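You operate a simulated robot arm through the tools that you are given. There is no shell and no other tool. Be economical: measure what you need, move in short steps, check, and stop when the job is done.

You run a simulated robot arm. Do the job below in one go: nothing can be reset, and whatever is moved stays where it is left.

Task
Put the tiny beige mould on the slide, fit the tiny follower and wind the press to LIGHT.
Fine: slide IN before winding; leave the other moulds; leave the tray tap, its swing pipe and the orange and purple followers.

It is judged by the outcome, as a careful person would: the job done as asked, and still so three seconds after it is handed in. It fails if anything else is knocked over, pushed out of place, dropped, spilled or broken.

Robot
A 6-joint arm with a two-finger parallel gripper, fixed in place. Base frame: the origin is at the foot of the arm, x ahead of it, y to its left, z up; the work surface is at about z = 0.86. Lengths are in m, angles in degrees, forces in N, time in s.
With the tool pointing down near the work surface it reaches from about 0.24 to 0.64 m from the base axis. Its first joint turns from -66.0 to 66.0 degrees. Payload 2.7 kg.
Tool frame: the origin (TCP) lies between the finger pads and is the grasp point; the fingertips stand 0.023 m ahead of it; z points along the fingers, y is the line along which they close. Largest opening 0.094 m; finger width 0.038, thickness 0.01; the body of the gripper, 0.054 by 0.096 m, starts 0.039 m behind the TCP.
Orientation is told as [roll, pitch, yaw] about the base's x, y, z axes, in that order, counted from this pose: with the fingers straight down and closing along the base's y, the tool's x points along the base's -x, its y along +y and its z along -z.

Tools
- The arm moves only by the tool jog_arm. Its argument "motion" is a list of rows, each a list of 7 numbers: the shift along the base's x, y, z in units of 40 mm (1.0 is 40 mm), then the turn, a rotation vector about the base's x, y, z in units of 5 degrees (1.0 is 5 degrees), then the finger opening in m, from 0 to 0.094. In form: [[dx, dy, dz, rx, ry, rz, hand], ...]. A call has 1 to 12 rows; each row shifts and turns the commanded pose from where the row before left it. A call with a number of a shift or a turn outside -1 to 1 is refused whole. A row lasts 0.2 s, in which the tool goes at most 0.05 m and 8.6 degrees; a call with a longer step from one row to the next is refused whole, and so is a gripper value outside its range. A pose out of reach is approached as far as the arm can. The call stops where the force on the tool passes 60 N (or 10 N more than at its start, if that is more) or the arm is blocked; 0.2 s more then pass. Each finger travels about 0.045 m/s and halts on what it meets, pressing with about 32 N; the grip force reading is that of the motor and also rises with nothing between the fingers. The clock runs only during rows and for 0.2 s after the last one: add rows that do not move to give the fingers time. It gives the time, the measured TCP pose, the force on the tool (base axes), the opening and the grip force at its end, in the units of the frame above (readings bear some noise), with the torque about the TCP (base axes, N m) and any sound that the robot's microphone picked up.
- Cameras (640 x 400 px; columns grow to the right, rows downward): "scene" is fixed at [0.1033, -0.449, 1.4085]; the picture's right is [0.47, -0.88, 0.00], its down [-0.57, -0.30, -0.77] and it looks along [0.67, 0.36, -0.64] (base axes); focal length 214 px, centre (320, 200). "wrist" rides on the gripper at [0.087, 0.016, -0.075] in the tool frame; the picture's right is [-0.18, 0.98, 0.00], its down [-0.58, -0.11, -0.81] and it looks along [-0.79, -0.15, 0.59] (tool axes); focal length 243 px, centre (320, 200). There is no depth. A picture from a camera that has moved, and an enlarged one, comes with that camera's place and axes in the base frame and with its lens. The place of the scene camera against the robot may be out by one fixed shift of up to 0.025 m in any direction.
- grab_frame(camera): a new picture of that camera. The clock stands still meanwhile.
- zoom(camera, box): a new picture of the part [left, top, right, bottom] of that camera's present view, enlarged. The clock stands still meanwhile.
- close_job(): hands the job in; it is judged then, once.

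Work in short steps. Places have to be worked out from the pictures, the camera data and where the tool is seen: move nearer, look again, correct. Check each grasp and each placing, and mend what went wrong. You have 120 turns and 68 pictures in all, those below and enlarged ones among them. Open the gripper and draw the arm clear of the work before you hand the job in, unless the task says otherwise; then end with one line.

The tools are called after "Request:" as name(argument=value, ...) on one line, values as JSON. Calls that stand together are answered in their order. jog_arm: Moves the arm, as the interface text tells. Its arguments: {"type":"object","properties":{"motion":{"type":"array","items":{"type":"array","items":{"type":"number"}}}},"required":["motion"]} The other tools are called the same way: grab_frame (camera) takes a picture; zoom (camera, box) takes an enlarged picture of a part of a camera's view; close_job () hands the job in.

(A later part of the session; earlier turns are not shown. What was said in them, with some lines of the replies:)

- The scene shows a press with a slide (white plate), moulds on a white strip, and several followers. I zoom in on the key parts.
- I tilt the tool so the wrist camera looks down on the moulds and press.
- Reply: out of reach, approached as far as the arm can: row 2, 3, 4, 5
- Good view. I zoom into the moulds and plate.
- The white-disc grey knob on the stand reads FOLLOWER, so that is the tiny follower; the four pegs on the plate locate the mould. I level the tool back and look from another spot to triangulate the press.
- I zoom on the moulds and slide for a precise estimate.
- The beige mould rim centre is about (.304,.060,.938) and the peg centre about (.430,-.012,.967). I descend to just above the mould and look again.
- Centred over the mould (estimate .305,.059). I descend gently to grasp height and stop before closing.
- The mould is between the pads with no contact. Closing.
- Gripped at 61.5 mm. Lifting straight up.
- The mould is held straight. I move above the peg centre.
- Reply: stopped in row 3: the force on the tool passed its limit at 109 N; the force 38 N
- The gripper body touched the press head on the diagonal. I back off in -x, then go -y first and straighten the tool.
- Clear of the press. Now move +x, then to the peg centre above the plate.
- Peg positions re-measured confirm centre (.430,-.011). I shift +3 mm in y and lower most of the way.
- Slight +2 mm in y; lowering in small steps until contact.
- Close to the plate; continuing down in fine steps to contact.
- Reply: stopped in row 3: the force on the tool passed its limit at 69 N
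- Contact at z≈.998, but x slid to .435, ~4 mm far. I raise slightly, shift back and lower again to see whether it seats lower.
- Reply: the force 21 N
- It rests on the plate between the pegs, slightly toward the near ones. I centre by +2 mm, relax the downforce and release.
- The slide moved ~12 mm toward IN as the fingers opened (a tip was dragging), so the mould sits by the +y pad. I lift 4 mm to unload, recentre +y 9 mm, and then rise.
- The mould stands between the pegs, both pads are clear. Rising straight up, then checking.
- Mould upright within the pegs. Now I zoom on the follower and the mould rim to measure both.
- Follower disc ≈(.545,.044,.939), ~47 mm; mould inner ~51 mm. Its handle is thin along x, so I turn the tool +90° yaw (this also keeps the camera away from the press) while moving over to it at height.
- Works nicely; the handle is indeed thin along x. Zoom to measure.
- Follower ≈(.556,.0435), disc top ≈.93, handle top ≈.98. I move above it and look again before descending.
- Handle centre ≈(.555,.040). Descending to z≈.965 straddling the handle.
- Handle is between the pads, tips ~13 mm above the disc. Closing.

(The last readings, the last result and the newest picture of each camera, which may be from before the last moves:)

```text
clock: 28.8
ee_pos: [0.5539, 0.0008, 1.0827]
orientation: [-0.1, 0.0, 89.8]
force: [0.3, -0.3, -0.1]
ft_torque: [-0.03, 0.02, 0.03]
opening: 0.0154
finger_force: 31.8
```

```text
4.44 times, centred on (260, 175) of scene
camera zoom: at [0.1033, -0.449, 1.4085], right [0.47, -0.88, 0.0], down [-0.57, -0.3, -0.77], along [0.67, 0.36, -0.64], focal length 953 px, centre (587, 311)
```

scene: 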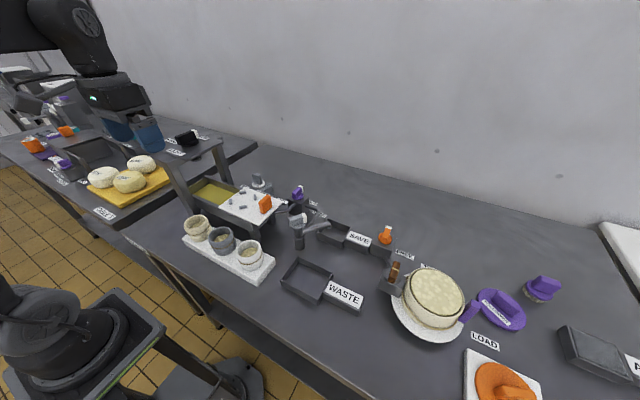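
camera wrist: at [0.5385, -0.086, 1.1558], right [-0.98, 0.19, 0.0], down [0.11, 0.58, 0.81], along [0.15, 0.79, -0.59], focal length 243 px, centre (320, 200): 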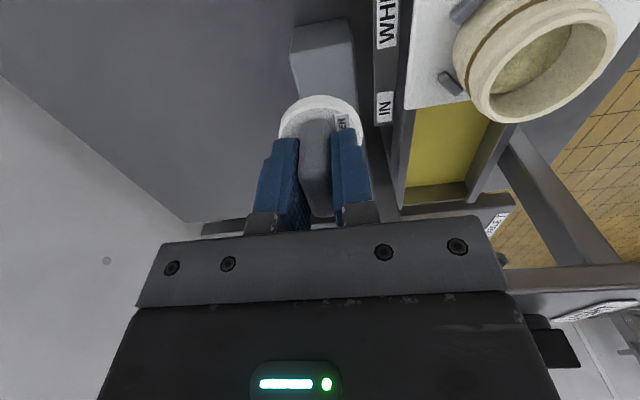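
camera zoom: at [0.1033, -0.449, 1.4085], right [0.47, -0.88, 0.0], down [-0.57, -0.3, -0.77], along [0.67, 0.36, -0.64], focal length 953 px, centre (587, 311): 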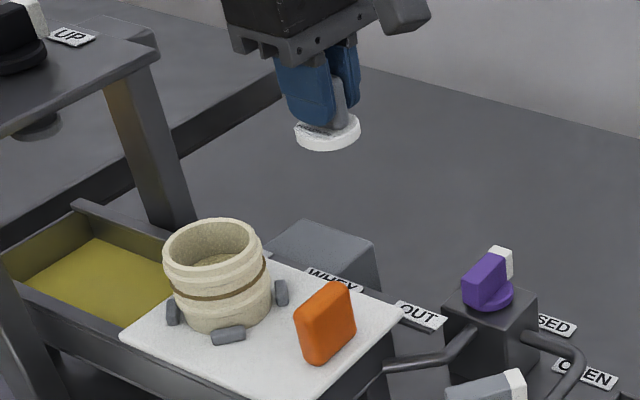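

Follower held level and centred. Moving over to the mould (rim centre ≈(.430,.003,1.013)).

Request:
jog_arm(motion=[[-0.4, 0, 0.2, 0, 0, 0, 0.005], [-0.7, 0, 0, 0, 0, 0, 0.005], [-0.7, 0, 0, 0, 0, 0, 0.005], [-0.7, 0, 0, 0, 0, 0, 0.005], [-0.55, 0.02, 0, 0, 0, 0, 0.005], [0, 0, 0, 0, 0, 0, 0.005]])

Request:
grab_frame(camera="wrist")

Request:
zoom(camera="scene", box=[200, 130, 300, 220])

```text
clock: 30.2
ee_pos: [0.4303, 0.0024, 1.0911]
orientation: [-0.1, 0.0, 89.9]
force: [0.1, 0.2, -0.6]
ft_torque: [-0.01, 0.02, -0.03]
opening: 0.0153
finger_force: 32.3
```

```text
24 pictures are left
camera wrist: at [0.413, -0.0843, 1.1645], right [-0.98, 0.19, 0.0], down [0.11, 0.58, 0.81], along [0.15, 0.79, -0.59], focal length 243 px, centre (320, 200)
```

wrist: 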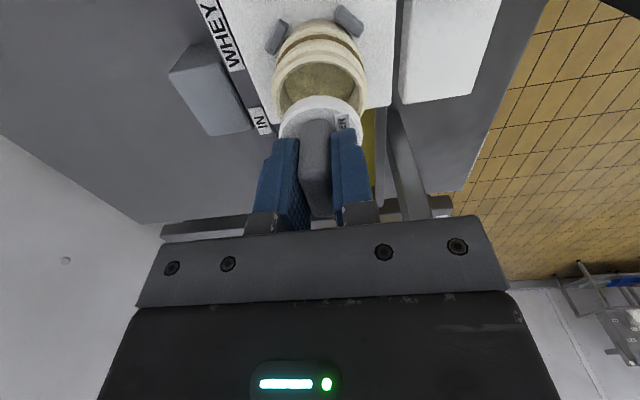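

```text
4.44 times, centred on (250, 175) of scene
camera zoom: at [0.1033, -0.449, 1.4085], right [0.47, -0.88, 0.0], down [-0.57, -0.3, -0.77], along [0.67, 0.36, -0.64], focal length 953 px, centre (631, 311)
```

zoom: 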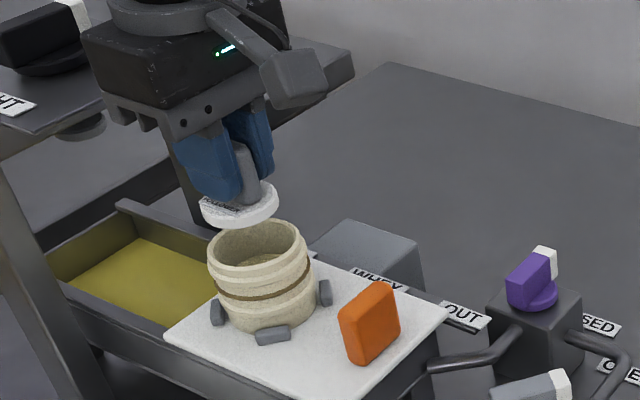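

Zooming on the rim and disc to fine-align.

Request:
zoom(camera="wrist", box=[250, 10, 390, 150])

```text
2.86 times, centred on (320, 80) of wrist
camera zoom: at [0.413, -0.0843, 1.1645], right [-0.98, 0.19, 0.0], down [0.11, 0.58, 0.81], along [0.15, 0.79, -0.59], focal length 693 px, centre (320, 543)
```

zoom: 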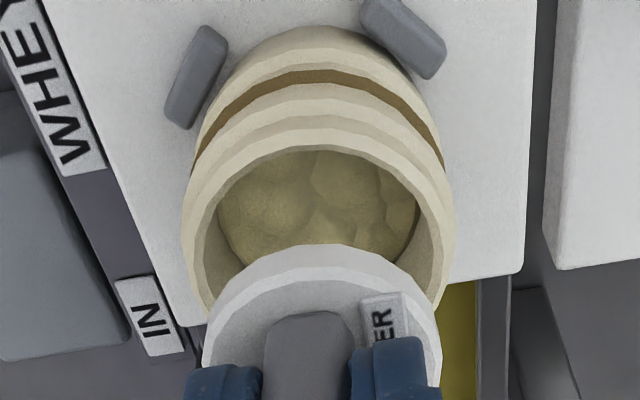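

Disc and rim are aligned within 1 mm. Lowering gently into the mould.

Request:
jog_arm(motion=[[0.01, 0, -0.3, 0, 0, 0, 0.005], [0, 0, -0.3, 0, 0, 0, 0.005], [0, 0, -0.25, 0, 0, 0, 0.005], [0, 0, -0.15, 0, 0, 0, 0.005], [0, 0, -0.1, 0, 0, 0, 0.005], [0, 0, 0, 0, 0, 0, 0.005]])

Request:
zoom(camera="scene", box=[220, 150, 300, 220])

Request:
zoom(camera="wrist", box=[230, 10, 410, 190])

```text
clock: 31.6
ee_pos: [0.4366, 0.0021, 1.0562]
orientation: [-1.7, -0.2, 90.0]
force: [-1.4, 0.6, 7.9]
ft_torque: [0.05, -0.13, -0.02]
opening: 0.0154
finger_force: 32.0
stopped in row 6: the force on the tool passed its limit at 60 N (the readings are from after the stop); the commanded pose is now the measured one
```

```text
5.71 times, centred on (260, 185) of scene
camera zoom: at [0.1032, -0.449, 1.4085], right [0.47, -0.88, 0.0], down [-0.57, -0.3, -0.77], along [0.67, 0.36, -0.64], focal length 1226 px, centre (663, 286)
```

zoom: 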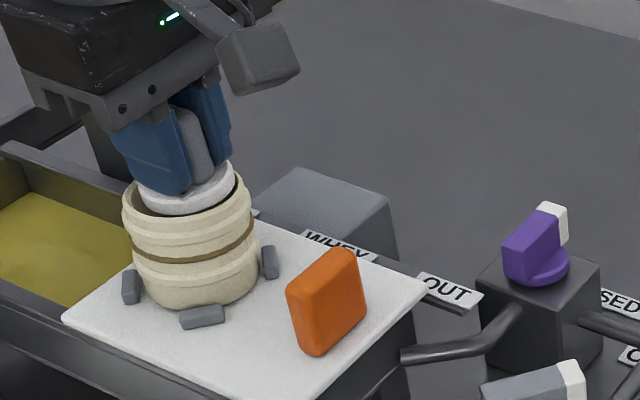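

```text
2.22 times, centred on (320, 100) of wrist
camera zoom: at [0.4183, -0.0848, 1.1299], right [-0.98, 0.18, -0.03], down [0.08, 0.58, 0.81], along [0.17, 0.79, -0.59], focal length 539 px, centre (320, 422)
```

zoom: 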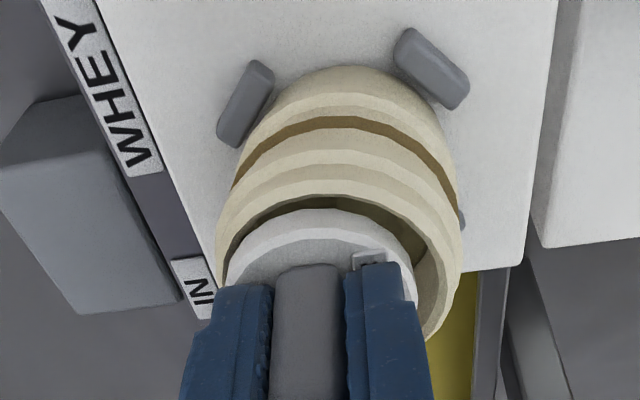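

Contact early: the disc was pushed +x ~6 mm and caught on the rim. I raise 10 mm, straighten and re-measure.

Request:
jog_arm(motion=[[0, 0, 0.25, 0, 0, 0, 0.005], [-0.15, 0, 0.05, 0.34, 0.04, 0, 0.005], [0, 0, 0, 0, 0, 0, 0.005]])

Request:
zoom(camera="wrist", box=[230, 10, 410, 190])

Request:
zoom(camera="scene", box=[220, 150, 300, 220])

```text
clock: 32.4
ee_pos: [0.4306, 0.0014, 1.0687]
orientation: [-1.3, -1.7, 90.0]
force: [-0.8, 0.4, -0.3]
ft_torque: [-0.01, 0.01, -0.01]
opening: 0.0153
finger_force: 32.3
```

```text
2.22 times, centred on (320, 100) of wrist
camera zoom: at [0.4135, -0.0867, 1.1386], right [-0.98, 0.18, -0.02], down [0.09, 0.56, 0.83], along [0.16, 0.81, -0.56], focal length 539 px, centre (320, 422)
```

zoom: 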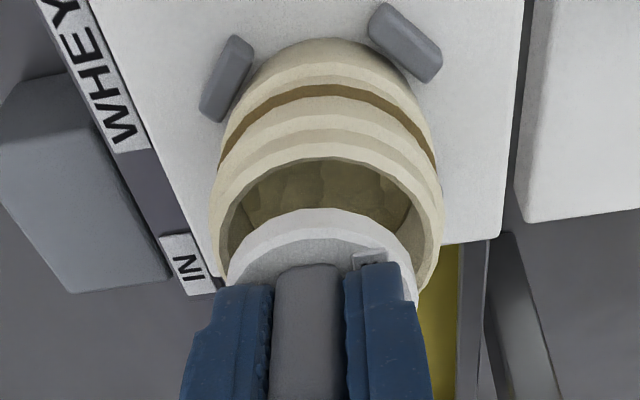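

```text
5.71 times, centred on (260, 185) of scene
camera zoom: at [0.1033, -0.449, 1.4085], right [0.47, -0.88, 0.0], down [-0.57, -0.3, -0.77], along [0.67, 0.36, -0.64], focal length 1226 px, centre (663, 286)
```

zoom: 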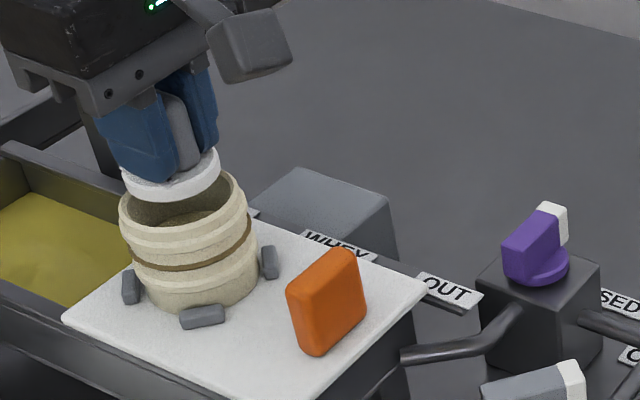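

I corrected tilt about the wrong axis; fixing (‑x, +y) and re-measuring.

Request:
jog_arm(motion=[[0, 0, 0.1, -0.34, 0.26, 0, 0.005], [0, 0, 0.1, 0, 0, 0, 0.005], [0, 0, 0, 0, 0, 0, 0.005]])

Request:
zoom(camera="wrist", box=[250, 10, 390, 150])

```text
clock: 33.2
ee_pos: [0.4294, 0.0027, 1.075]
orientation: [0.1, -0.2, 90.0]
force: [-0.3, -0.3, -0.4]
ft_torque: [-0.03, 0.01, 0.0]
opening: 0.0153
finger_force: 31.9
```

```text
2.86 times, centred on (320, 80) of wrist
camera zoom: at [0.4153, -0.0848, 1.1495], right [-0.98, 0.18, 0.0], down [0.11, 0.58, 0.81], along [0.15, 0.79, -0.59], focal length 693 px, centre (320, 543)
```

zoom: 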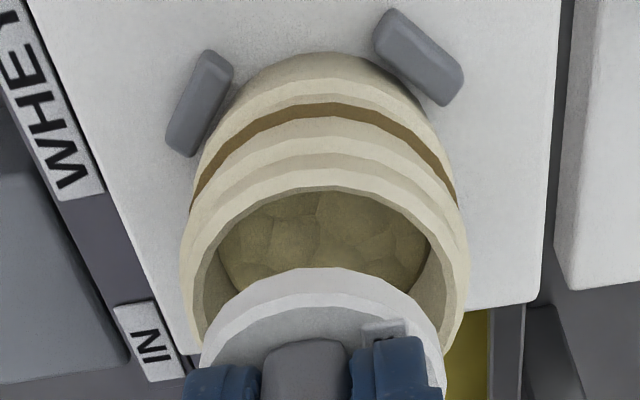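

Disc and rim nearly coincide; the earlier tilt indicates contact on the +x edge. I shift -x 1.5 mm and lower in fine steps.

Request:
jog_arm(motion=[[-0.04, 0, -0.2, 0, 0, 0, 0.005], [0, 0, -0.15, 0, 0, 0, 0.005], [0, 0, -0.08, 0, 0, 0, 0.005], [0, 0, -0.05, 0, 0, 0, 0.005], [0, 0, -0.05, 0, 0, 0, 0.005], [0, 0, 0, 0, 0, 0, 0.005]])

```text
clock: 34.6
ee_pos: [0.4287, 0.0009, 1.0553]
orientation: [-0.5, 0.0, 90.0]
force: [-7.3, 0.9, 37.8]
ft_torque: [-0.22, 1.07, -0.02]
opening: 0.0155
finger_force: 32.2
```

Force/torque puts the contact on the -x edge now, so the centre is ~1 mm back +x. I unload, nudge +1 mm, and lower again lightly.

Request:
jog_arm(motion=[[0, 0, 0.12, 0, 0, 0, 0.005], [0.03, 0.01, 0, 0, 0, 0, 0.005], [0, 0, -0.06, 0, 0, 0, 0.005], [0, 0, -0.05, 0, 0, 0, 0.005], [0, 0, 0, 0, 0, 0, 0.005]])

Request:
zoom(camera="wrist", box=[250, 40, 390, 180])

Request:
zoom(camera="scene", box=[225, 155, 275, 205])

```text
clock: 35.8
ee_pos: [0.4303, 0.0037, 1.053]
orientation: [0.2, -0.2, 89.8]
force: [-0.4, -0.2, -0.5]
ft_torque: [-0.01, 0.05, -0.05]
opening: 0.0155
finger_force: 32.1
```

```text
2.86 times, centred on (320, 110) of wrist
camera zoom: at [0.4138, -0.0839, 1.1259], right [-0.98, 0.19, 0.0], down [0.11, 0.58, 0.81], along [0.15, 0.79, -0.59], focal length 693 px, centre (320, 457)
```

zoom: 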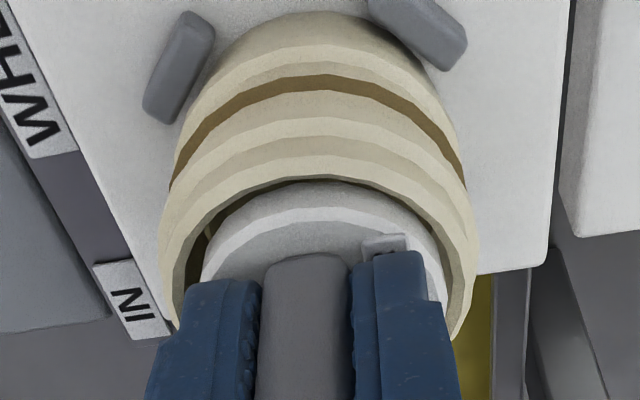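

```text
8.00 times, centred on (250, 180) of scene
camera zoom: at [0.1034, -0.449, 1.4085], right [0.47, -0.88, 0.0], down [-0.57, -0.3, -0.77], along [0.67, 0.36, -0.64], focal length 1716 px, centre (880, 360)
```

zoom: 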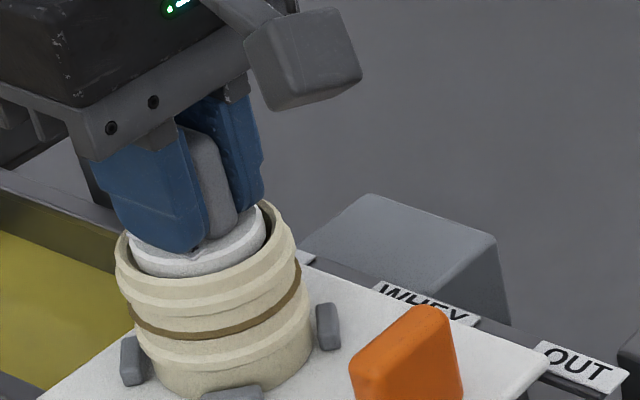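

No force and the disc is inside the rim; gap is larger on the +x/-y side. Nudge 1 mm that way and continue down.

Request:
jog_arm(motion=[[0.03, -0.02, 0, 0, 0, 0, 0.005], [0, 0, -0.06, 0, 0, 0, 0.005], [0, 0, -0.06, 0, 0, 0, 0.005], [0, 0, -0.06, 0, 0, 0, 0.005], [0, 0, 0, 0, 0, 0, 0.005]])

```text
clock: 37.0
ee_pos: [0.4305, 0.0016, 1.0468]
orientation: [-0.1, -0.1, 89.9]
force: [-1.5, -0.2, 5.2]
ft_torque: [-0.11, 0.09, -0.05]
opening: 0.0156
finger_force: 31.7
```

Light contact (5 N). Press on 3 mm more to see whether it is the curd.

Request:
jog_arm(motion=[[0, 0, -0.04, 0, 0, 0, 0.005], [0, 0, -0.04, 0, 0, 0, 0.005], [0, 0, 0, 0, 0, 0, 0.005]])

Request:
zoom(camera="scene", box=[225, 155, 275, 205])

```text
clock: 37.8
ee_pos: [0.4314, 0.0024, 1.0462]
orientation: [-0.4, -0.2, 90.0]
force: [-9.2, 0.7, 41.8]
ft_torque: [-0.72, 0.42, -0.15]
opening: 0.0153
finger_force: 32.4
```

```text
8.00 times, centred on (250, 180) of scene
camera zoom: at [0.1025, -0.449, 1.4085], right [0.47, -0.88, 0.0], down [-0.57, -0.3, -0.77], along [0.67, 0.36, -0.64], focal length 1716 px, centre (880, 360)
```

zoom: 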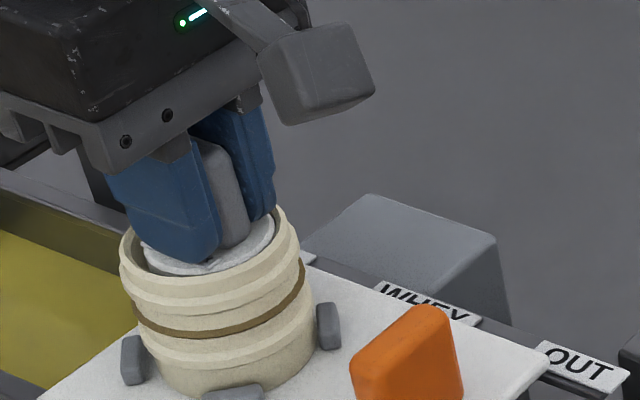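

Solid seat with the disc top at/below rim level; fingertips are above the rim. Unload 1 mm, release and back up.

Request:
jog_arm(motion=[[0, 0, 0.03, 0, 0, 0, 0.005], [0, 0, 0, 0, 0, 0, 0.02], [0, 0, 0, 0, 0, 0, 0.03], [0, 0, 0, 0, 0, 0, 0.04], [0, 0, 0, 0, 0, 0, 0.045], [0, 0, 0.3, 0, 0, 0, 0.045], [0, 0, 0.7, 0, 0, 0, 0.045], [0, -0.5, 1, 0, 0, 0, 0.045], [0, -0.5, 0.5, 0, 0, 0, 0.045], [0, 0, 0, 0, 0, 0, 0.045]])

Request:
zoom(camera="wrist", box=[220, 0, 440, 170])

Request:
zoom(camera="scene", box=[215, 145, 285, 215])

```text
clock: 40.0
ee_pos: [0.4307, -0.0403, 1.1443]
orientation: [-0.1, 0.0, 89.9]
force: [0.0, 0.1, -0.1]
ft_torque: [0.02, 0.02, -0.01]
opening: 0.0448
finger_force: 0.0
```

```text
2.35 times, centred on (330, 85) of wrist
camera zoom: at [0.4147, -0.1272, 1.2178], right [-0.98, 0.18, 0.0], down [0.11, 0.58, 0.81], along [0.15, 0.79, -0.59], focal length 571 px, centre (296, 471)
```

zoom: 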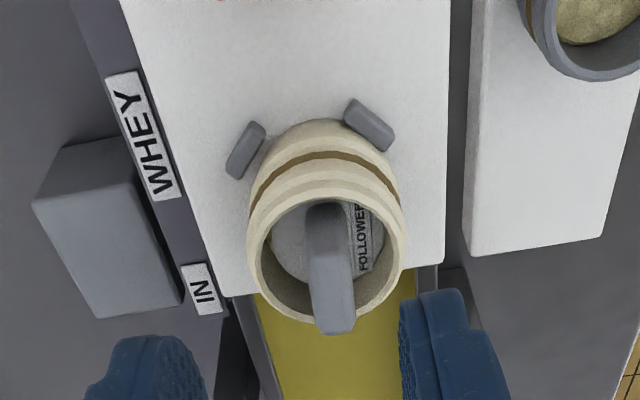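

```text
5.71 times, centred on (250, 180) of scene
camera zoom: at [0.1033, -0.449, 1.4085], right [0.47, -0.88, 0.0], down [-0.57, -0.3, -0.77], along [0.67, 0.36, -0.64], focal length 1226 px, centre (720, 314)
```

zoom: 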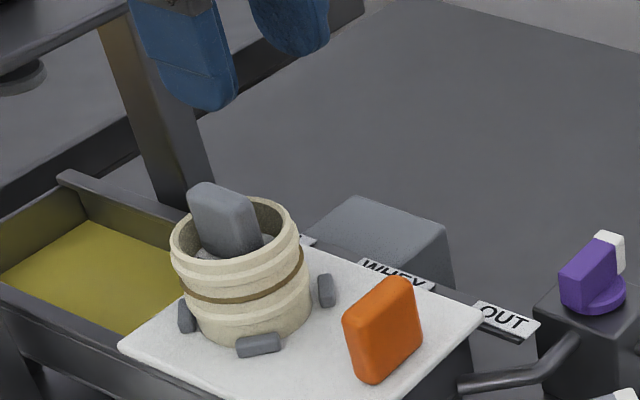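

The follower is seated inside the mould. Next, push the slide IN from behind the orange handle: close the fingers, move to y≈-.135 and descend behind the handle.

Request:
jog_arm(motion=[[0, -0.7, 0, 0, 0, 0, 0.02], [0, -0.8, 0, 0, 0, 0, 0.0], [0, -0.85, 0, 0, 0, 0, 0.0], [0, 0, -0.8, 0, 0, 0, 0.0], [0, 0, -0.8, 0, 0, 0, 0.0], [0, 0, -0.5, 0, 0, 0, 0.0], [0, 0, 0, 0, 0, 0, 0.0]])

Request:
grab_frame(camera="wrist")

Request:
zoom(camera="scene", box=[210, 130, 330, 240])

```text
clock: 41.6
ee_pos: [0.4318, -0.1346, 1.0594]
orientation: [0.0, -0.1, 90.0]
force: [0.1, -0.5, -0.1]
ft_torque: [0.02, 0.02, 0.01]
opening: 0.0
finger_force: 32.1
```

```text
11 pictures are left
camera wrist: at [0.4161, -0.221, 1.134], right [-0.98, 0.18, 0.0], down [0.11, 0.58, 0.81], along [0.15, 0.79, -0.59], focal length 243 px, centre (320, 200)
```

wrist: 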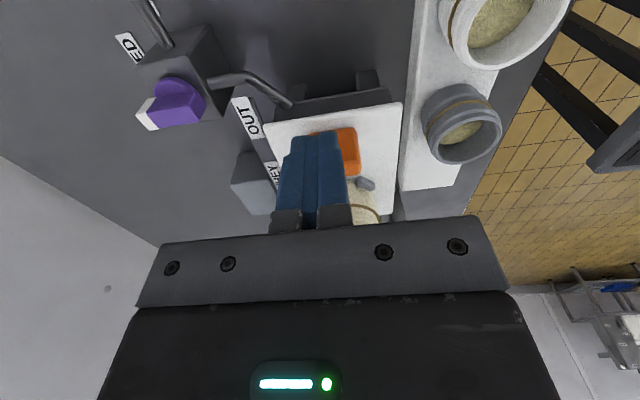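

```text
3.64 times, centred on (270, 185) of scene
camera zoom: at [0.1033, -0.449, 1.4085], right [0.47, -0.88, 0.0], down [-0.57, -0.3, -0.77], along [0.67, 0.36, -0.64], focal length 780 px, centre (502, 254)
```

zoom: 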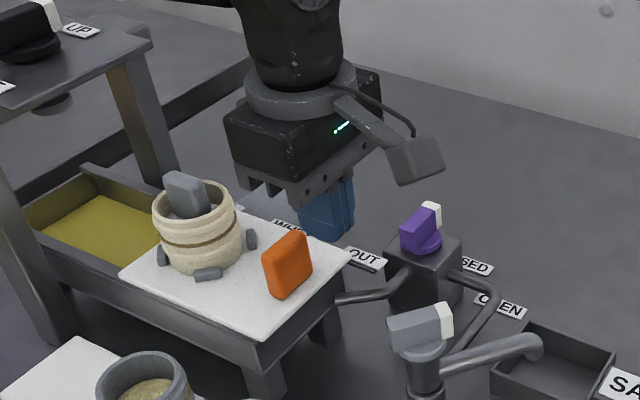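

Fingers are ~2 cm behind the handle. Descend to z≈1.0, then push slowly +y.

Request:
jog_arm(motion=[[0, 0.1, -0.5, 0, 0, 0, 0.0], [0, 0, -0.5, 0, 0, 0, 0.0], [0, 0, -0.44, 0, 0, 0, 0.0], [0, 0.2, 0, 0, 0, 0, 0.0], [0, 0.2, 0, 0, 0, 0, 0.0], [0, 0.2, 0, 0, 0, 0, 0.0], [0, 0.2, 0, 0, 0, 0, 0.0], [0, 0.2, 0, 0, 0, 0, 0.0], [0, 0, 0, 0, 0, 0, 0.0]])

Request:
zoom(camera="scene", box=[180, 120, 320, 240])

```text
clock: 43.6
ee_pos: [0.43, -0.0883, 1.0045]
orientation: [0.0, 0.0, 89.8]
force: [0.0, -1.4, -0.3]
ft_torque: [-0.02, 0.01, -0.01]
opening: 0.0001
finger_force: 32.0
```

```text
3.33 times, centred on (250, 180) of scene
camera zoom: at [0.1034, -0.449, 1.4085], right [0.47, -0.88, 0.0], down [-0.57, -0.3, -0.77], along [0.67, 0.36, -0.64], focal length 715 px, centre (553, 267)
```

zoom: 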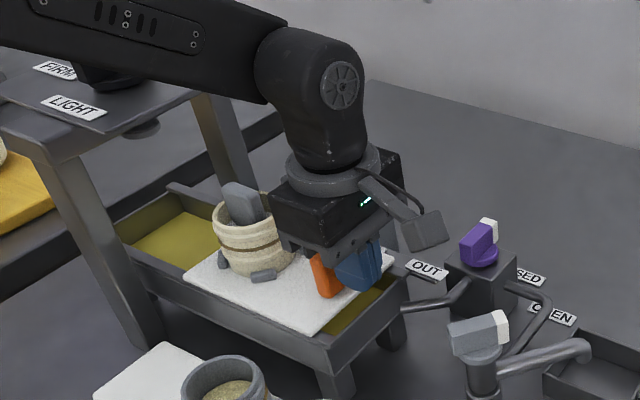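

The slide moves freely (1.4 N). Keep pushing, adding a 15° lean back (away from the press head) once clear of the tap.

Request:
jog_arm(motion=[[0, 0.25, 0, 0, 0, 0, 0.0], [0, 0.3, 0, 0, 0, 0, 0.0], [0, 0.3, 0, 0, 0, 0, 0.0], [0, 0.3, 0, 0, 0, 0, 0.0], [0, 0.3, 0, 0, 0, 0, 0.0], [0, 0.3, 0, 0, 0, 0, 0.0], [0, 0.2, 0, 1, 0, 0, 0.0], [0, 0.2, 0, 1, 0, 0, 0.0], [0, 0.2, 0, 1, 0, 0, 0.0], [0, 0, 0, 0, 0, 0, 0.0]])

Request:
zoom(camera="scene", box=[150, 110, 310, 240])

```text
clock: 45.8
ee_pos: [0.4307, 0.0045, 1.0039]
orientation: [0.0, -15.2, 90.0]
force: [0.1, -0.4, 0.8]
ft_torque: [0.03, 0.0, 0.02]
opening: 0.0001
finger_force: 32.4
```

```text
3.08 times, centred on (230, 175) of scene
camera zoom: at [0.1033, -0.449, 1.4085], right [0.47, -0.88, 0.0], down [-0.57, -0.3, -0.77], along [0.67, 0.36, -0.64], focal length 660 px, centre (597, 277)
```

zoom: 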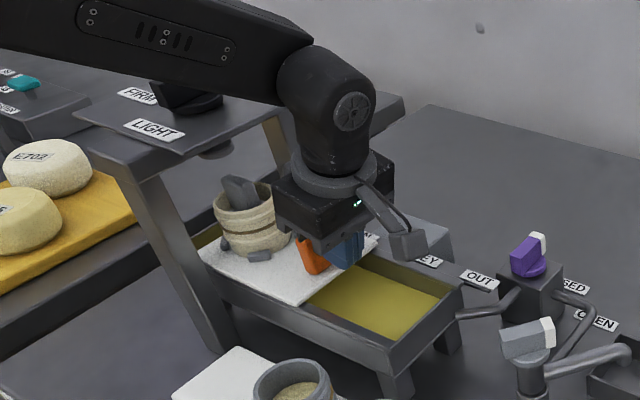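

Slide is well in; ~4 cm of travel remains. Continue slowly until it meets the stop.

Request:
jog_arm(motion=[[0, 0.25, 0, 0, 0, 0, 0.0], [0, 0.25, 0, 0, 0, 0, 0.0], [0, 0.2, 0, 0, 0, 0, 0.0], [0, 0.12, 0, 0, 0, 0, 0.0], [0, 0, 0, 0, 0, 0, 0.0]])

```text
clock: 46.8
ee_pos: [0.4311, 0.0259, 1.0054]
orientation: [0.1, -14.0, 89.9]
force: [-2.8, -12.3, 2.6]
ft_torque: [-0.17, 0.15, 0.06]
opening: 0.0002
finger_force: 32.3
stopped in row 4: the force on the tool passed its limit at 65 N (the readings are from after the stop); the commanded pose is now the measured one
```

Stopped by force. Check whether it's the IN stop or a snag.

Request:
zoom(camera="scene", box=[180, 130, 270, 210])

Request:
grab_frame(camera="wrist")

```text
5.00 times, centred on (225, 170) of scene
camera zoom: at [0.1033, -0.4493, 1.4084], right [0.47, -0.88, 0.0], down [-0.57, -0.3, -0.77], along [0.67, 0.36, -0.64], focal length 1072 px, centre (795, 350)
```

zoom: 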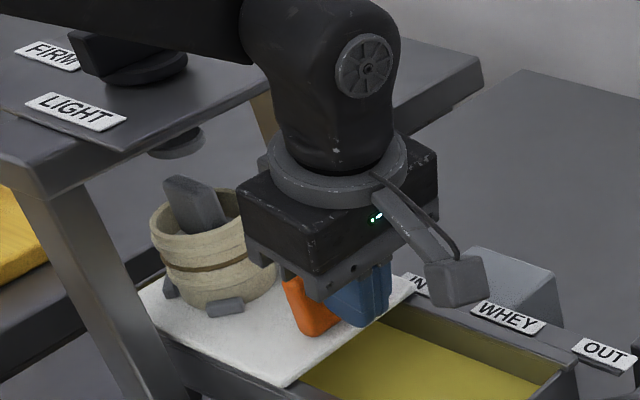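

```text
6 pictures are left
camera wrist: at [0.415, -0.0759, 1.0545], right [-0.98, 0.18, 0.05], down [0.11, 0.37, 0.92], along [0.15, 0.91, -0.38], focal length 243 px, centre (320, 200)
```

wrist: 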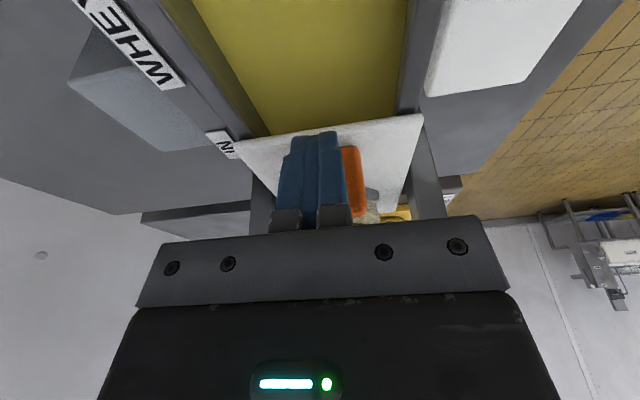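

The handle is now beside the IN label (label spacing ≈.152 m equals the travel), so the slide is IN. I back off, straighten, rise high, and turn the yaw back to 0 for the knob.

Request:
jog_arm(motion=[[0, -0.3, 0, 0, 0, 0, 0.0], [0, -0.5, 0.2, 0, 0, 0, 0.0], [0, -0.3, 0.4, -1, 0, 0, 0.0], [0, -0.2, 0.6, -1, 0, 0, 0.0], [0, -0.2, 1, -0.8, 0, 0, 0.0], [0, 0, 1, 0, 0, 0, 0.0], [-0.3, 0, 1, 0, 0, -1, 0.0], [-0.3, 0, 1, 0, 0, -1, 0.0], [-0.3, 0, 1, 0, 0, -1, 0.0], [0, 0, 0, 0, 0, -1, 0.0], [0, 0, 0, 0, 0, -1, 0.0], [0, 0, 0, 0, 0, -1, 0.0]])

Request:
jog_arm(motion=[[0, 0, 0, 0, 0, -1, 0.02], [0, 0, 0, 0, 0, -1, 0.03], [0, 0, 0, 0, 0, -1, 0.04], [0, 0, 0, 0, 0, -1, 0.05], [0, 0, 0, 0, 0, -1, 0.05], [0, 0, 0, 0, 0, -1, 0.05], [0, 0, 0, 0, 0, -1, 0.05], [0, 0, 0, 0, 0, -1, 0.05], [0, 0, 0, 0, 0, -1, 0.05], [0, 0, 0, 0, 0, -1, 0.05], [0, 0, 0, 0, 0, -1, 0.05], [0, 0, 0, 0, 0, -1, 0.05]])

```text
clock: 49.4
ee_pos: [0.3938, -0.0329, 1.2514]
orientation: [0.0, -0.2, 59.7]
force: [-0.7, -0.4, 0.0]
ft_torque: [-0.01, -0.03, 0.0]
opening: 0.0
finger_force: 31.8
```

```text
clock: 52.0
ee_pos: [0.393, -0.0313, 1.2516]
orientation: [0.0, -0.1, -0.3]
force: [0.5, 0.3, 0.0]
ft_torque: [-0.04, -0.02, 0.04]
opening: 0.0503
finger_force: 0.1
```

Move near above the knob and take one picture.

Request:
jog_arm(motion=[[0, 0.8, 0, 0, 0, 0, 0.05], [0, 0.9, 0, 0, 0, 0, 0.05], [0, 0.9, 0, 0, 0, 0, 0.05], [0, 0.9, 0, 0, 0, 0, 0.05], [0.2, 0.5, 0, 0, 0, 0, 0.05], [0, 0, 0, 0, 0, 0, 0.05]])

Request:
grab_frame(camera="wrist")

```text
clock: 53.4
ee_pos: [0.4022, 0.128, 1.2546]
orientation: [0.0, -0.1, -0.1]
force: [0.6, 0.3, 0.3]
ft_torque: [0.01, 0.04, 0.03]
opening: 0.0498
finger_force: 0.0
```

```text
5 pictures are left
camera wrist: at [0.3166, 0.1441, 1.3274], right [0.19, 0.98, 0.0], down [0.58, -0.11, 0.81], along [0.79, -0.15, -0.59], focal length 243 px, centre (320, 200)
```

wrist: 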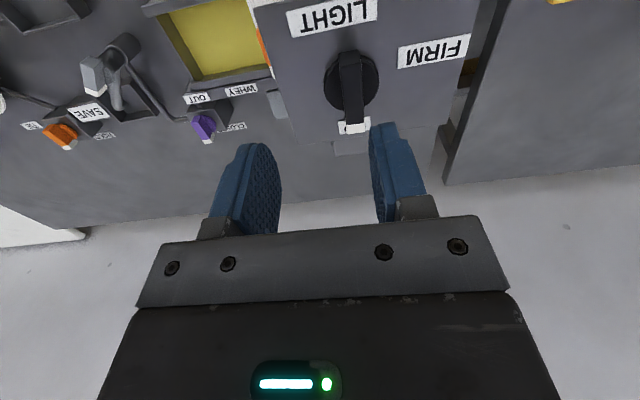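

Knob centre ≈(.430,.150), slab along x with the white tip at UP, LIGHT opposite at the -x side. I go clockwise (UP→LIGHT, not through FIRM). Descend onto the knob.

Request:
jog_arm(motion=[[0.35, 0.27, 0, 0, 0, 0, 0.05], [0.34, 0.27, -0.5, 0, 0, 0, 0.05], [0, 0, -0.7, 0, 0, 0, 0.05], [0, 0, -0.7, 0, 0, 0, 0.05], [0, 0, -0.5, 0, 0, 0, 0.05], [0, 0, -0.2, 0, 0, 0, 0.05], [0, 0, -0.12, 0, 0, 0, 0.05], [0, 0, 0, 0, 0, 0, 0.05]])

```text
clock: 55.2
ee_pos: [0.4294, 0.1504, 1.1434]
orientation: [0.0, -0.1, -0.1]
force: [0.4, -0.1, 0.4]
ft_torque: [0.02, -0.01, 0.02]
opening: 0.05
finger_force: 0.0
```

No contact. Close on the slab.

Request:
jog_arm(motion=[[0, 0, 0, 0, 0, 0, 0.04], [0, 0, 0, 0, 0, 0, 0.03], [0, 0, 0, 0, 0, 0, 0.02], [0, 0, 0, 0, 0, 0, 0.01], [0, 0, 0, 0, 0, 0, 0.01]])

```text
clock: 56.4
ee_pos: [0.4292, 0.1507, 1.1434]
orientation: [0.0, -0.1, -0.2]
force: [-2.5, -10.8, -4.1]
ft_torque: [-0.52, -0.2, 0.01]
opening: 0.0455
finger_force: 45.4
```

At 45 mm the pads caught the round base, not the slab. Open, raise 8 mm, re-close.

Request:
jog_arm(motion=[[0, 0, 0, 0, 0, 0, 0.055], [0, 0, 0, 0, 0, 0, 0.06], [0, 0, 0.2, 0, 0, 0, 0.06], [0, 0, 0, 0, 0, 0, 0.045], [0, 0, 0, 0, 0, 0, 0.03], [0, 0, 0, 0, 0, 0, 0.015], [0, 0, 0, 0, 0, 0, 0.01], [0, 0, 0, 0, 0, 0, 0.01]])

Request:
zoom(camera="scene", box=[140, 100, 260, 210])

```text
clock: 58.2
ee_pos: [0.428, 0.1491, 1.1512]
orientation: [0.1, -0.2, -0.1]
force: [-0.6, -2.8, 1.9]
ft_torque: [-0.07, 0.16, -0.03]
opening: 0.016
finger_force: 45.0
```

```text
3.64 times, centred on (200, 155) of scene
camera zoom: at [0.1033, -0.4491, 1.4085], right [0.47, -0.88, 0.0], down [-0.57, -0.3, -0.77], along [0.67, 0.36, -0.64], focal length 780 px, centre (756, 364)
```

zoom: 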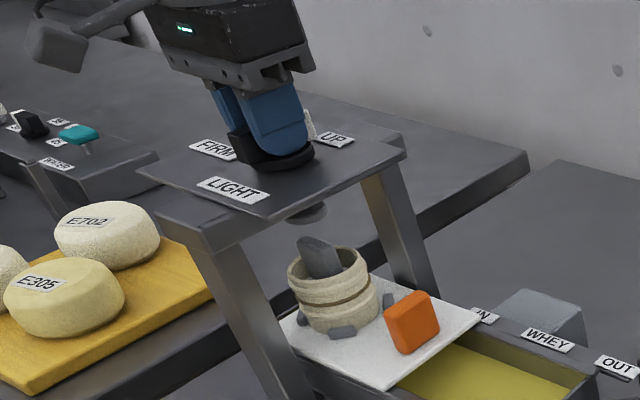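

Gripping the slab (16 mm); mould and platen line up below. Turn clockwise in steps, watching torque.

Request:
jog_arm(motion=[[0, 0, 0, 0, 0, -1, 0.01], [0, 0, 0, 0, 0, -1, 0.01], [0, 0, 0, 0, 0, -1, 0.01], [0, 0, 0, 0, 0, -1, 0.01], [0, 0, 0, 0, 0, 0, 0.01]])

```text
clock: 59.4
ee_pos: [0.429, 0.1503, 1.1506]
orientation: [0.1, -0.1, -20.2]
force: [-13.8, 10.0, 11.1]
ft_torque: [-0.6, -0.2, 0.01]
opening: 0.0159
finger_force: 45.1
```

Turning freely (torque ≈0), slight side load; relieve it a bit and continue.

Request:
jog_arm(motion=[[-0.02, 0.015, 0.01, 0, 0, -1, 0.01], [0, 0, 0, 0, 0, -1, 0.01], [0, 0, 0, 0, 0, -1, 0.01], [0, 0, 0, 0, 0, -1, 0.01], [0, 0, 0, 0, 0, -1, 0.01], [0, 0, 0, 0, 0, -1, 0.01], [0, 0, 0, 0, 0, 0, 0.01]])

Request:
zoom(camera="scene", box=[140, 100, 260, 210])

```text
clock: 61.0
ee_pos: [0.429, 0.1508, 1.1509]
orientation: [0.2, -0.2, -50.3]
force: [3.1, 15.1, 9.3]
ft_torque: [-0.87, -0.5, 0.03]
opening: 0.0159
finger_force: 44.7
```

```text
3.64 times, centred on (200, 155) of scene
camera zoom: at [0.1033, -0.4485, 1.4086], right [0.47, -0.88, 0.0], down [-0.57, -0.3, -0.77], along [0.67, 0.36, -0.64], focal length 780 px, centre (756, 364)
```

zoom: 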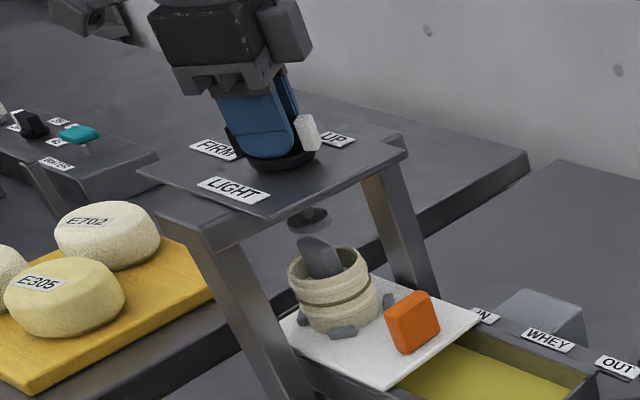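

The knob turns clockwise and the platen comes down toward the follower: correct direction. Continue.

Request:
jog_arm(motion=[[0, 0.01, 0, 0, 0, -1, 0.01], [0, 0, 0, 0, 0, -1, 0.01], [0, 0, 0, 0, 0, -1, 0.01], [0, 0, 0, 0, 0, -1, 0.01], [0, 0, 0, 0, 0, -1, 0.01], [0, 0, 0, 0, 0, -1, 0.01], [0, 0, 0, 0, 0, -1, 0.01], [0, 0, 0, 0, 0, -1, 0.01], [0, 0, 0, 0, 0, 0, 0.01]])

```text
clock: 63.0
ee_pos: [0.4299, 0.1509, 1.1516]
orientation: [0.0, -0.1, -90.3]
force: [3.0, 12.5, 10.8]
ft_torque: [0.68, -0.01, -0.02]
opening: 0.016
finger_force: 45.2
```

At -90°. Continue toward 180°, watching for a joint limit.

Request:
jog_arm(motion=[[0, 0.01, 0, 0, 0, -1, 0.01], [0, 0, 0, 0, 0, -1, 0.01], [0, 0, 0, 0, 0, -1, 0.01], [0, 0, 0, 0, 0, -1, 0.01], [0, 0, 0, 0, 0, -1, 0.01], [0, 0, 0, 0, 0, -1, 0.01], [0, 0, 0, 0, 0, -1, 0.01], [0, 0, 0, 0, 0, -1, 0.01], [0, 0, 0, 0, 0, -1, 0.01], [0, 0, 0, 0, 0, 0, 0.01]])

```text
clock: 65.2
ee_pos: [0.4298, 0.1512, 1.1502]
orientation: [0.1, 0.1, -135.3]
force: [9.6, -4.6, 15.8]
ft_torque: [1.14, -0.74, 0.01]
opening: 0.0156
finger_force: 44.8
```

Continue to about -170° and look at the pointer against LIGHT.

Request:
jog_arm(motion=[[0, 0, 0, 0, 0, -1, 0.01], [0, 0, 0, 0, 0, -1, 0.01], [0, 0, 0, 0, 0, -1, 0.01], [0, 0, 0, 0, 0, -1, 0.01], [0, 0, 0, 0, 0, -1, 0.01], [0, 0, 0, 0, 0, -1, 0.01], [0, 0, 0, 0, 0, -1, 0.01], [0, 0, 0, 0, 0, 0, 0.01]])

Request:
zoom(camera="scene", box=[160, 115, 240, 190])

```text
clock: 66.1
ee_pos: [0.4298, 0.151, 1.1515]
orientation: [-1.9, 0.3, -148.3]
force: [-7.2, 13.2, 3.2]
ft_torque: [-1.04, -0.08, 0.06]
opening: 0.0164
finger_force: 45.0
out of reach, approached as far as the arm can: row 3, 4
stopped in row 4: the force on the tool passed its limit at 88 N (the readings are from after the stop); the commanded pose is now the measured one
```

```text
5.33 times, centred on (200, 152) of scene
camera zoom: at [0.1031, -0.4485, 1.4087], right [0.47, -0.88, 0.0], down [-0.57, -0.3, -0.77], along [0.67, 0.36, -0.64], focal length 1144 px, centre (960, 453)
```

zoom: 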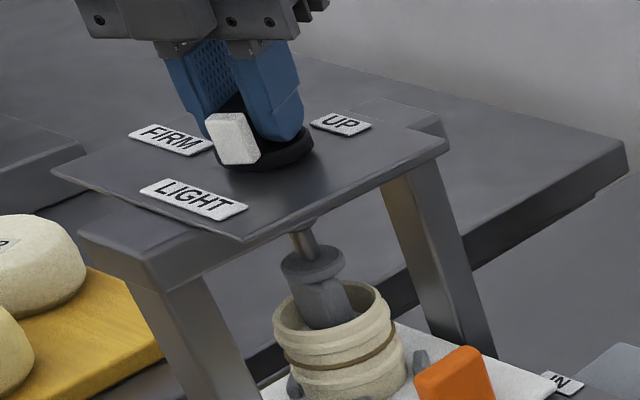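

Wrist joint limit at ≈-148°. I release, lift, and swing back 180° to regrasp the slab.

Request:
jog_arm(motion=[[0, 0, 0, 0, 0, 0, 0.03], [0, 0, 0, 0, 0, 0, 0.045], [0, 0, 0, 0, 0, 0, 0.06], [0, 0, 0.4, 0, 0, 0, 0.06], [0, 0, 0.6, 0, 0, 0, 0.06], [0, 0, 0.6, 0, 0, 1, 0.06], [0, 0, 0, 0, 0, 1, 0.06], [0, 0, 0, 0, 0, 1, 0.06], [0, 0, 0, 0, 0, 1, 0.06], [0, 0, 0, 0, 0, 1, 0.06], [0, 0, 0, 0, 0, 1, 0.06], [0, 0, 0, 0, 0, 1, 0.06]])

Request:
jog_arm(motion=[[0, 0, 0, 0, 0, 1, 0.06], [0, 0, 0, 0, 0, 1, 0.06], [0, 0, 0, 0, 0, 1, 0.06], [0, 0, 0, 0, 0, 1, 0.06], [0, 0, 0, 0, 0, 1, 0.06], [0, 0, 0, 0, 0, 1, 0.06], [0, 0, 0, 0, 0, 1, 0.06], [0, 0, 0, 0, 0, 1, 0.06], [0, 0, 0, 0, 0, 1, 0.06], [0, 0, 0, 0, 0, 1, 0.06], [0, 0, 0, 0, 0, 1, 0.06], [0, 0, 0, 0, 0, 1, 0.06]])

Request:
jog_arm(motion=[[0, 0, 0, 0, 0, 1, 0.06], [0, 0, 0, 0, 0, 1, 0.06], [0, 0, 0, 0, 0, 1, 0.06], [0, 0, 0, 0, 0, 1, 0.06], [0, 0, 0, 0, 0, 1, 0.06], [0, 0, 0, 0, 0, 1, 0.06], [0, 0, 0, 0, 0, 1, 0.06], [0, 0, 0, 0, 0, 1, 0.06], [0, 0, 0, 0, 0, 1, 0.06], [0, 0, 0, 0, 0, 1, 0.06], [0, 0, 0, 0, 0, 1, 0.06], [0, 0, 0, 0, 0, 0, 0.06]])

```text
clock: 68.7
ee_pos: [0.4309, 0.147, 1.2156]
orientation: [-1.8, 0.3, -113.3]
force: [-0.3, -0.2, -0.5]
ft_torque: [0.0, -0.01, 0.0]
opening: 0.06
finger_force: 0.0
```

```text
clock: 71.3
ee_pos: [0.4311, 0.1483, 1.215]
orientation: [-1.9, 0.2, -53.3]
force: [-0.5, 0.1, -0.5]
ft_torque: [0.0, 0.0, 0.01]
opening: 0.06
finger_force: 0.0
```

```text
clock: 73.9
ee_pos: [0.432, 0.1483, 1.2156]
orientation: [-1.8, 0.3, 1.6]
force: [0.0, -0.4, 0.4]
ft_torque: [-0.04, -0.03, 0.05]
opening: 0.0601
finger_force: 0.1
```

Correct the small tilt, set yaw to ≈32° (slab direction) and take one wrist picture of the pointer and labels.

Request:
jog_arm(motion=[[-0.07, 0.05, 0, 0.36, -0.05, 0, 0.06], [0, 0, 0, 0, 0, 1, 0.06], [0, 0, 0, 0, 0, 1, 0.06], [0, 0, 0, 0, 0, 1, 0.06], [0, 0, 0, 0, 0, 1, 0.06], [0, 0, 0, 0, 0, 1, 0.06], [0, 0, 0, 0, 0, 1, 0.06], [0, 0, 0, 0, 0, 0, 0.06]])

Request:
grab_frame(camera="wrist")

```text
clock: 75.7
ee_pos: [0.4282, 0.1501, 1.2147]
orientation: [0.0, 0.0, 31.6]
force: [-0.4, -0.7, -0.8]
ft_torque: [0.0, 0.03, -0.02]
opening: 0.0602
finger_force: 0.2
```

```text
1 pictures are left
camera wrist: at [0.3467, 0.118, 1.289], right [-0.36, 0.93, 0.0], down [0.55, 0.21, 0.81], along [0.75, 0.29, -0.59], focal length 243 px, centre (320, 200)
```

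wrist: 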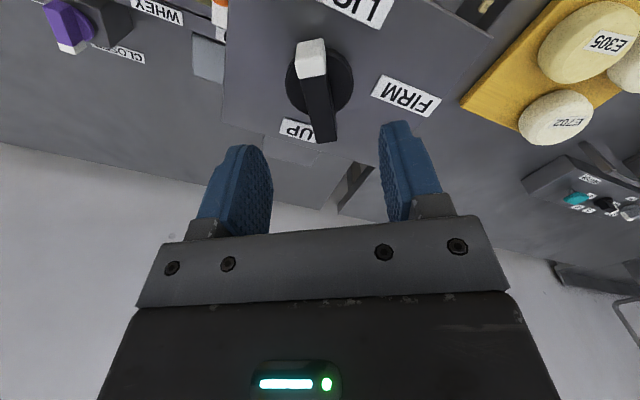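

Pointer reads ≈-150°, LIGHT label centre at ≈-172° (UP at 0°). Descend, grip at yaw ≈31°.

Request:
jog_arm(motion=[[0.03, 0.01, -0.5, 0, 0, -0.3, 0.06], [0, 0, -0.5, 0, 0, -0.2, 0.06], [0, 0, -0.4, 0, 0, 0, 0.06], [0, 0, -0.19, 0, 0, 0, 0.06], [0, 0, 0, 0, 0, 0, 0.045], [0, 0, 0, 0, 0, 0, 0.03], [0, 0, 0, 0, 0, 0, 0.015], [0, 0, 0, 0, 0, 0, 0.01], [0, 0, 0, 0, 0, 0, 0.01]])

```text
clock: 77.7
ee_pos: [0.4289, 0.1499, 1.1513]
orientation: [-0.1, 0.0, 29.1]
force: [2.3, -8.6, 2.5]
ft_torque: [-0.11, 0.3, -0.01]
opening: 0.0159
finger_force: 45.0
```

Slab gripped (16 mm). Turn clockwise a further ~22° to yaw ≈7°.

Request:
jog_arm(motion=[[0, 0, 0, 0, 0, -1, 0.01], [0, 0, 0, 0, 0, -1, 0.01], [0, 0, 0, 0, 0, -1, 0.01], [0, 0, 0, 0, 0, -1, 0.01], [0, 0, 0, 0, 0, -0.5, 0.01], [0, 0, 0, 0, 0, 0, 0.01], [0, 0, 0, 0, 0, 0, 0.01]])

```text
clock: 79.3
ee_pos: [0.4288, 0.1494, 1.1512]
orientation: [0.0, 0.1, 6.5]
force: [-12.4, -11.7, 0.2]
ft_torque: [0.0, 0.0, 0.05]
opening: 0.016
finger_force: 45.1
```

Pointer now ≈-173°. Release, rise and withdraw the arm, then use the last picture for verification.

Request:
jog_arm(motion=[[0, 0, 0, 0, 0, 0, 0.03], [0, 0, 0, 0, 0, 0, 0.045], [0, 0, 0, 0, 0, 0, 0.06], [0, 0, 0.4, 0, 0, 0, 0.06], [0, 0, 0.8, 0, 0, 0, 0.06], [0, 0, 1, 0, 0, 0, 0.06], [-0.5, 0, 0.8, 0, 0, 0, 0.07], [-0.5, -0.5, 0.5, 0, 0, 0, 0.08], [-0.5, -0.8, 0.3, 0, 0, 0, 0.09], [0, -1, 0.2, 0, 0, 0, 0.09], [0, -1, 0, 0, 0, 0, 0.09], [0, -1, 0, 0, 0, 0, 0.09]])

Request:
jog_arm(motion=[[0, -1, 0, 0, 0, 0, 0.09], [0, -0.3, 0, 0, 0, 0, 0.09], [0, 0, 0, 0, 0, 0, 0.09]])

Request:
zoom(camera="scene", box=[150, 115, 260, 215])

```text
clock: 81.9
ee_pos: [0.3685, -0.0214, 1.3118]
orientation: [0.1, -0.1, 6.7]
force: [-0.1, -0.6, 0.0]
ft_torque: [-0.02, 0.02, 0.0]
opening: 0.0899
finger_force: 0.1
```

```text
clock: 82.7
ee_pos: [0.369, -0.075, 1.3126]
orientation: [0.1, 0.0, 6.5]
force: [0.1, 0.1, -0.2]
ft_torque: [-0.03, 0.05, 0.03]
opening: 0.0899
finger_force: 0.0
```

```text
4.00 times, centred on (205, 165) of scene
camera zoom: at [0.1033, -0.449, 1.4085], right [0.47, -0.88, 0.0], down [-0.57, -0.3, -0.77], along [0.67, 0.36, -0.64], focal length 858 px, centre (780, 340)
```

zoom: 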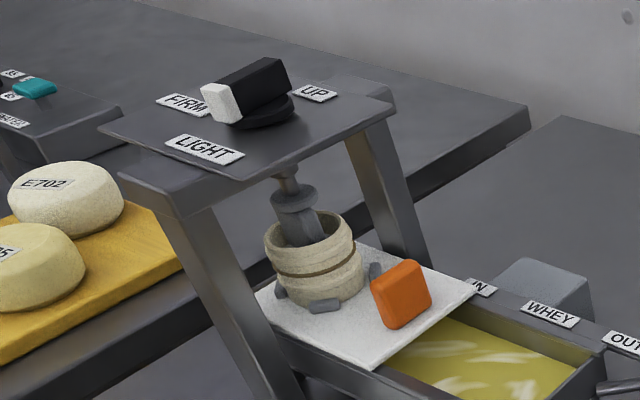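

The pointer lines up with LIGHT and the platen is down on the follower in the mould. The slide is IN, whey is draining into the tray, and the arm is clear with the gripper open. Handing in.

Request:
close_job()

```text
The job is handed in.
```

The tiny beige mould is on the slide with the tiny follower fitted, the slide is IN and the press is wound to LIGHT. On the way, the gripper body once bumped the press head while carrying the mould; the last picture shows nothing out of place around the press.
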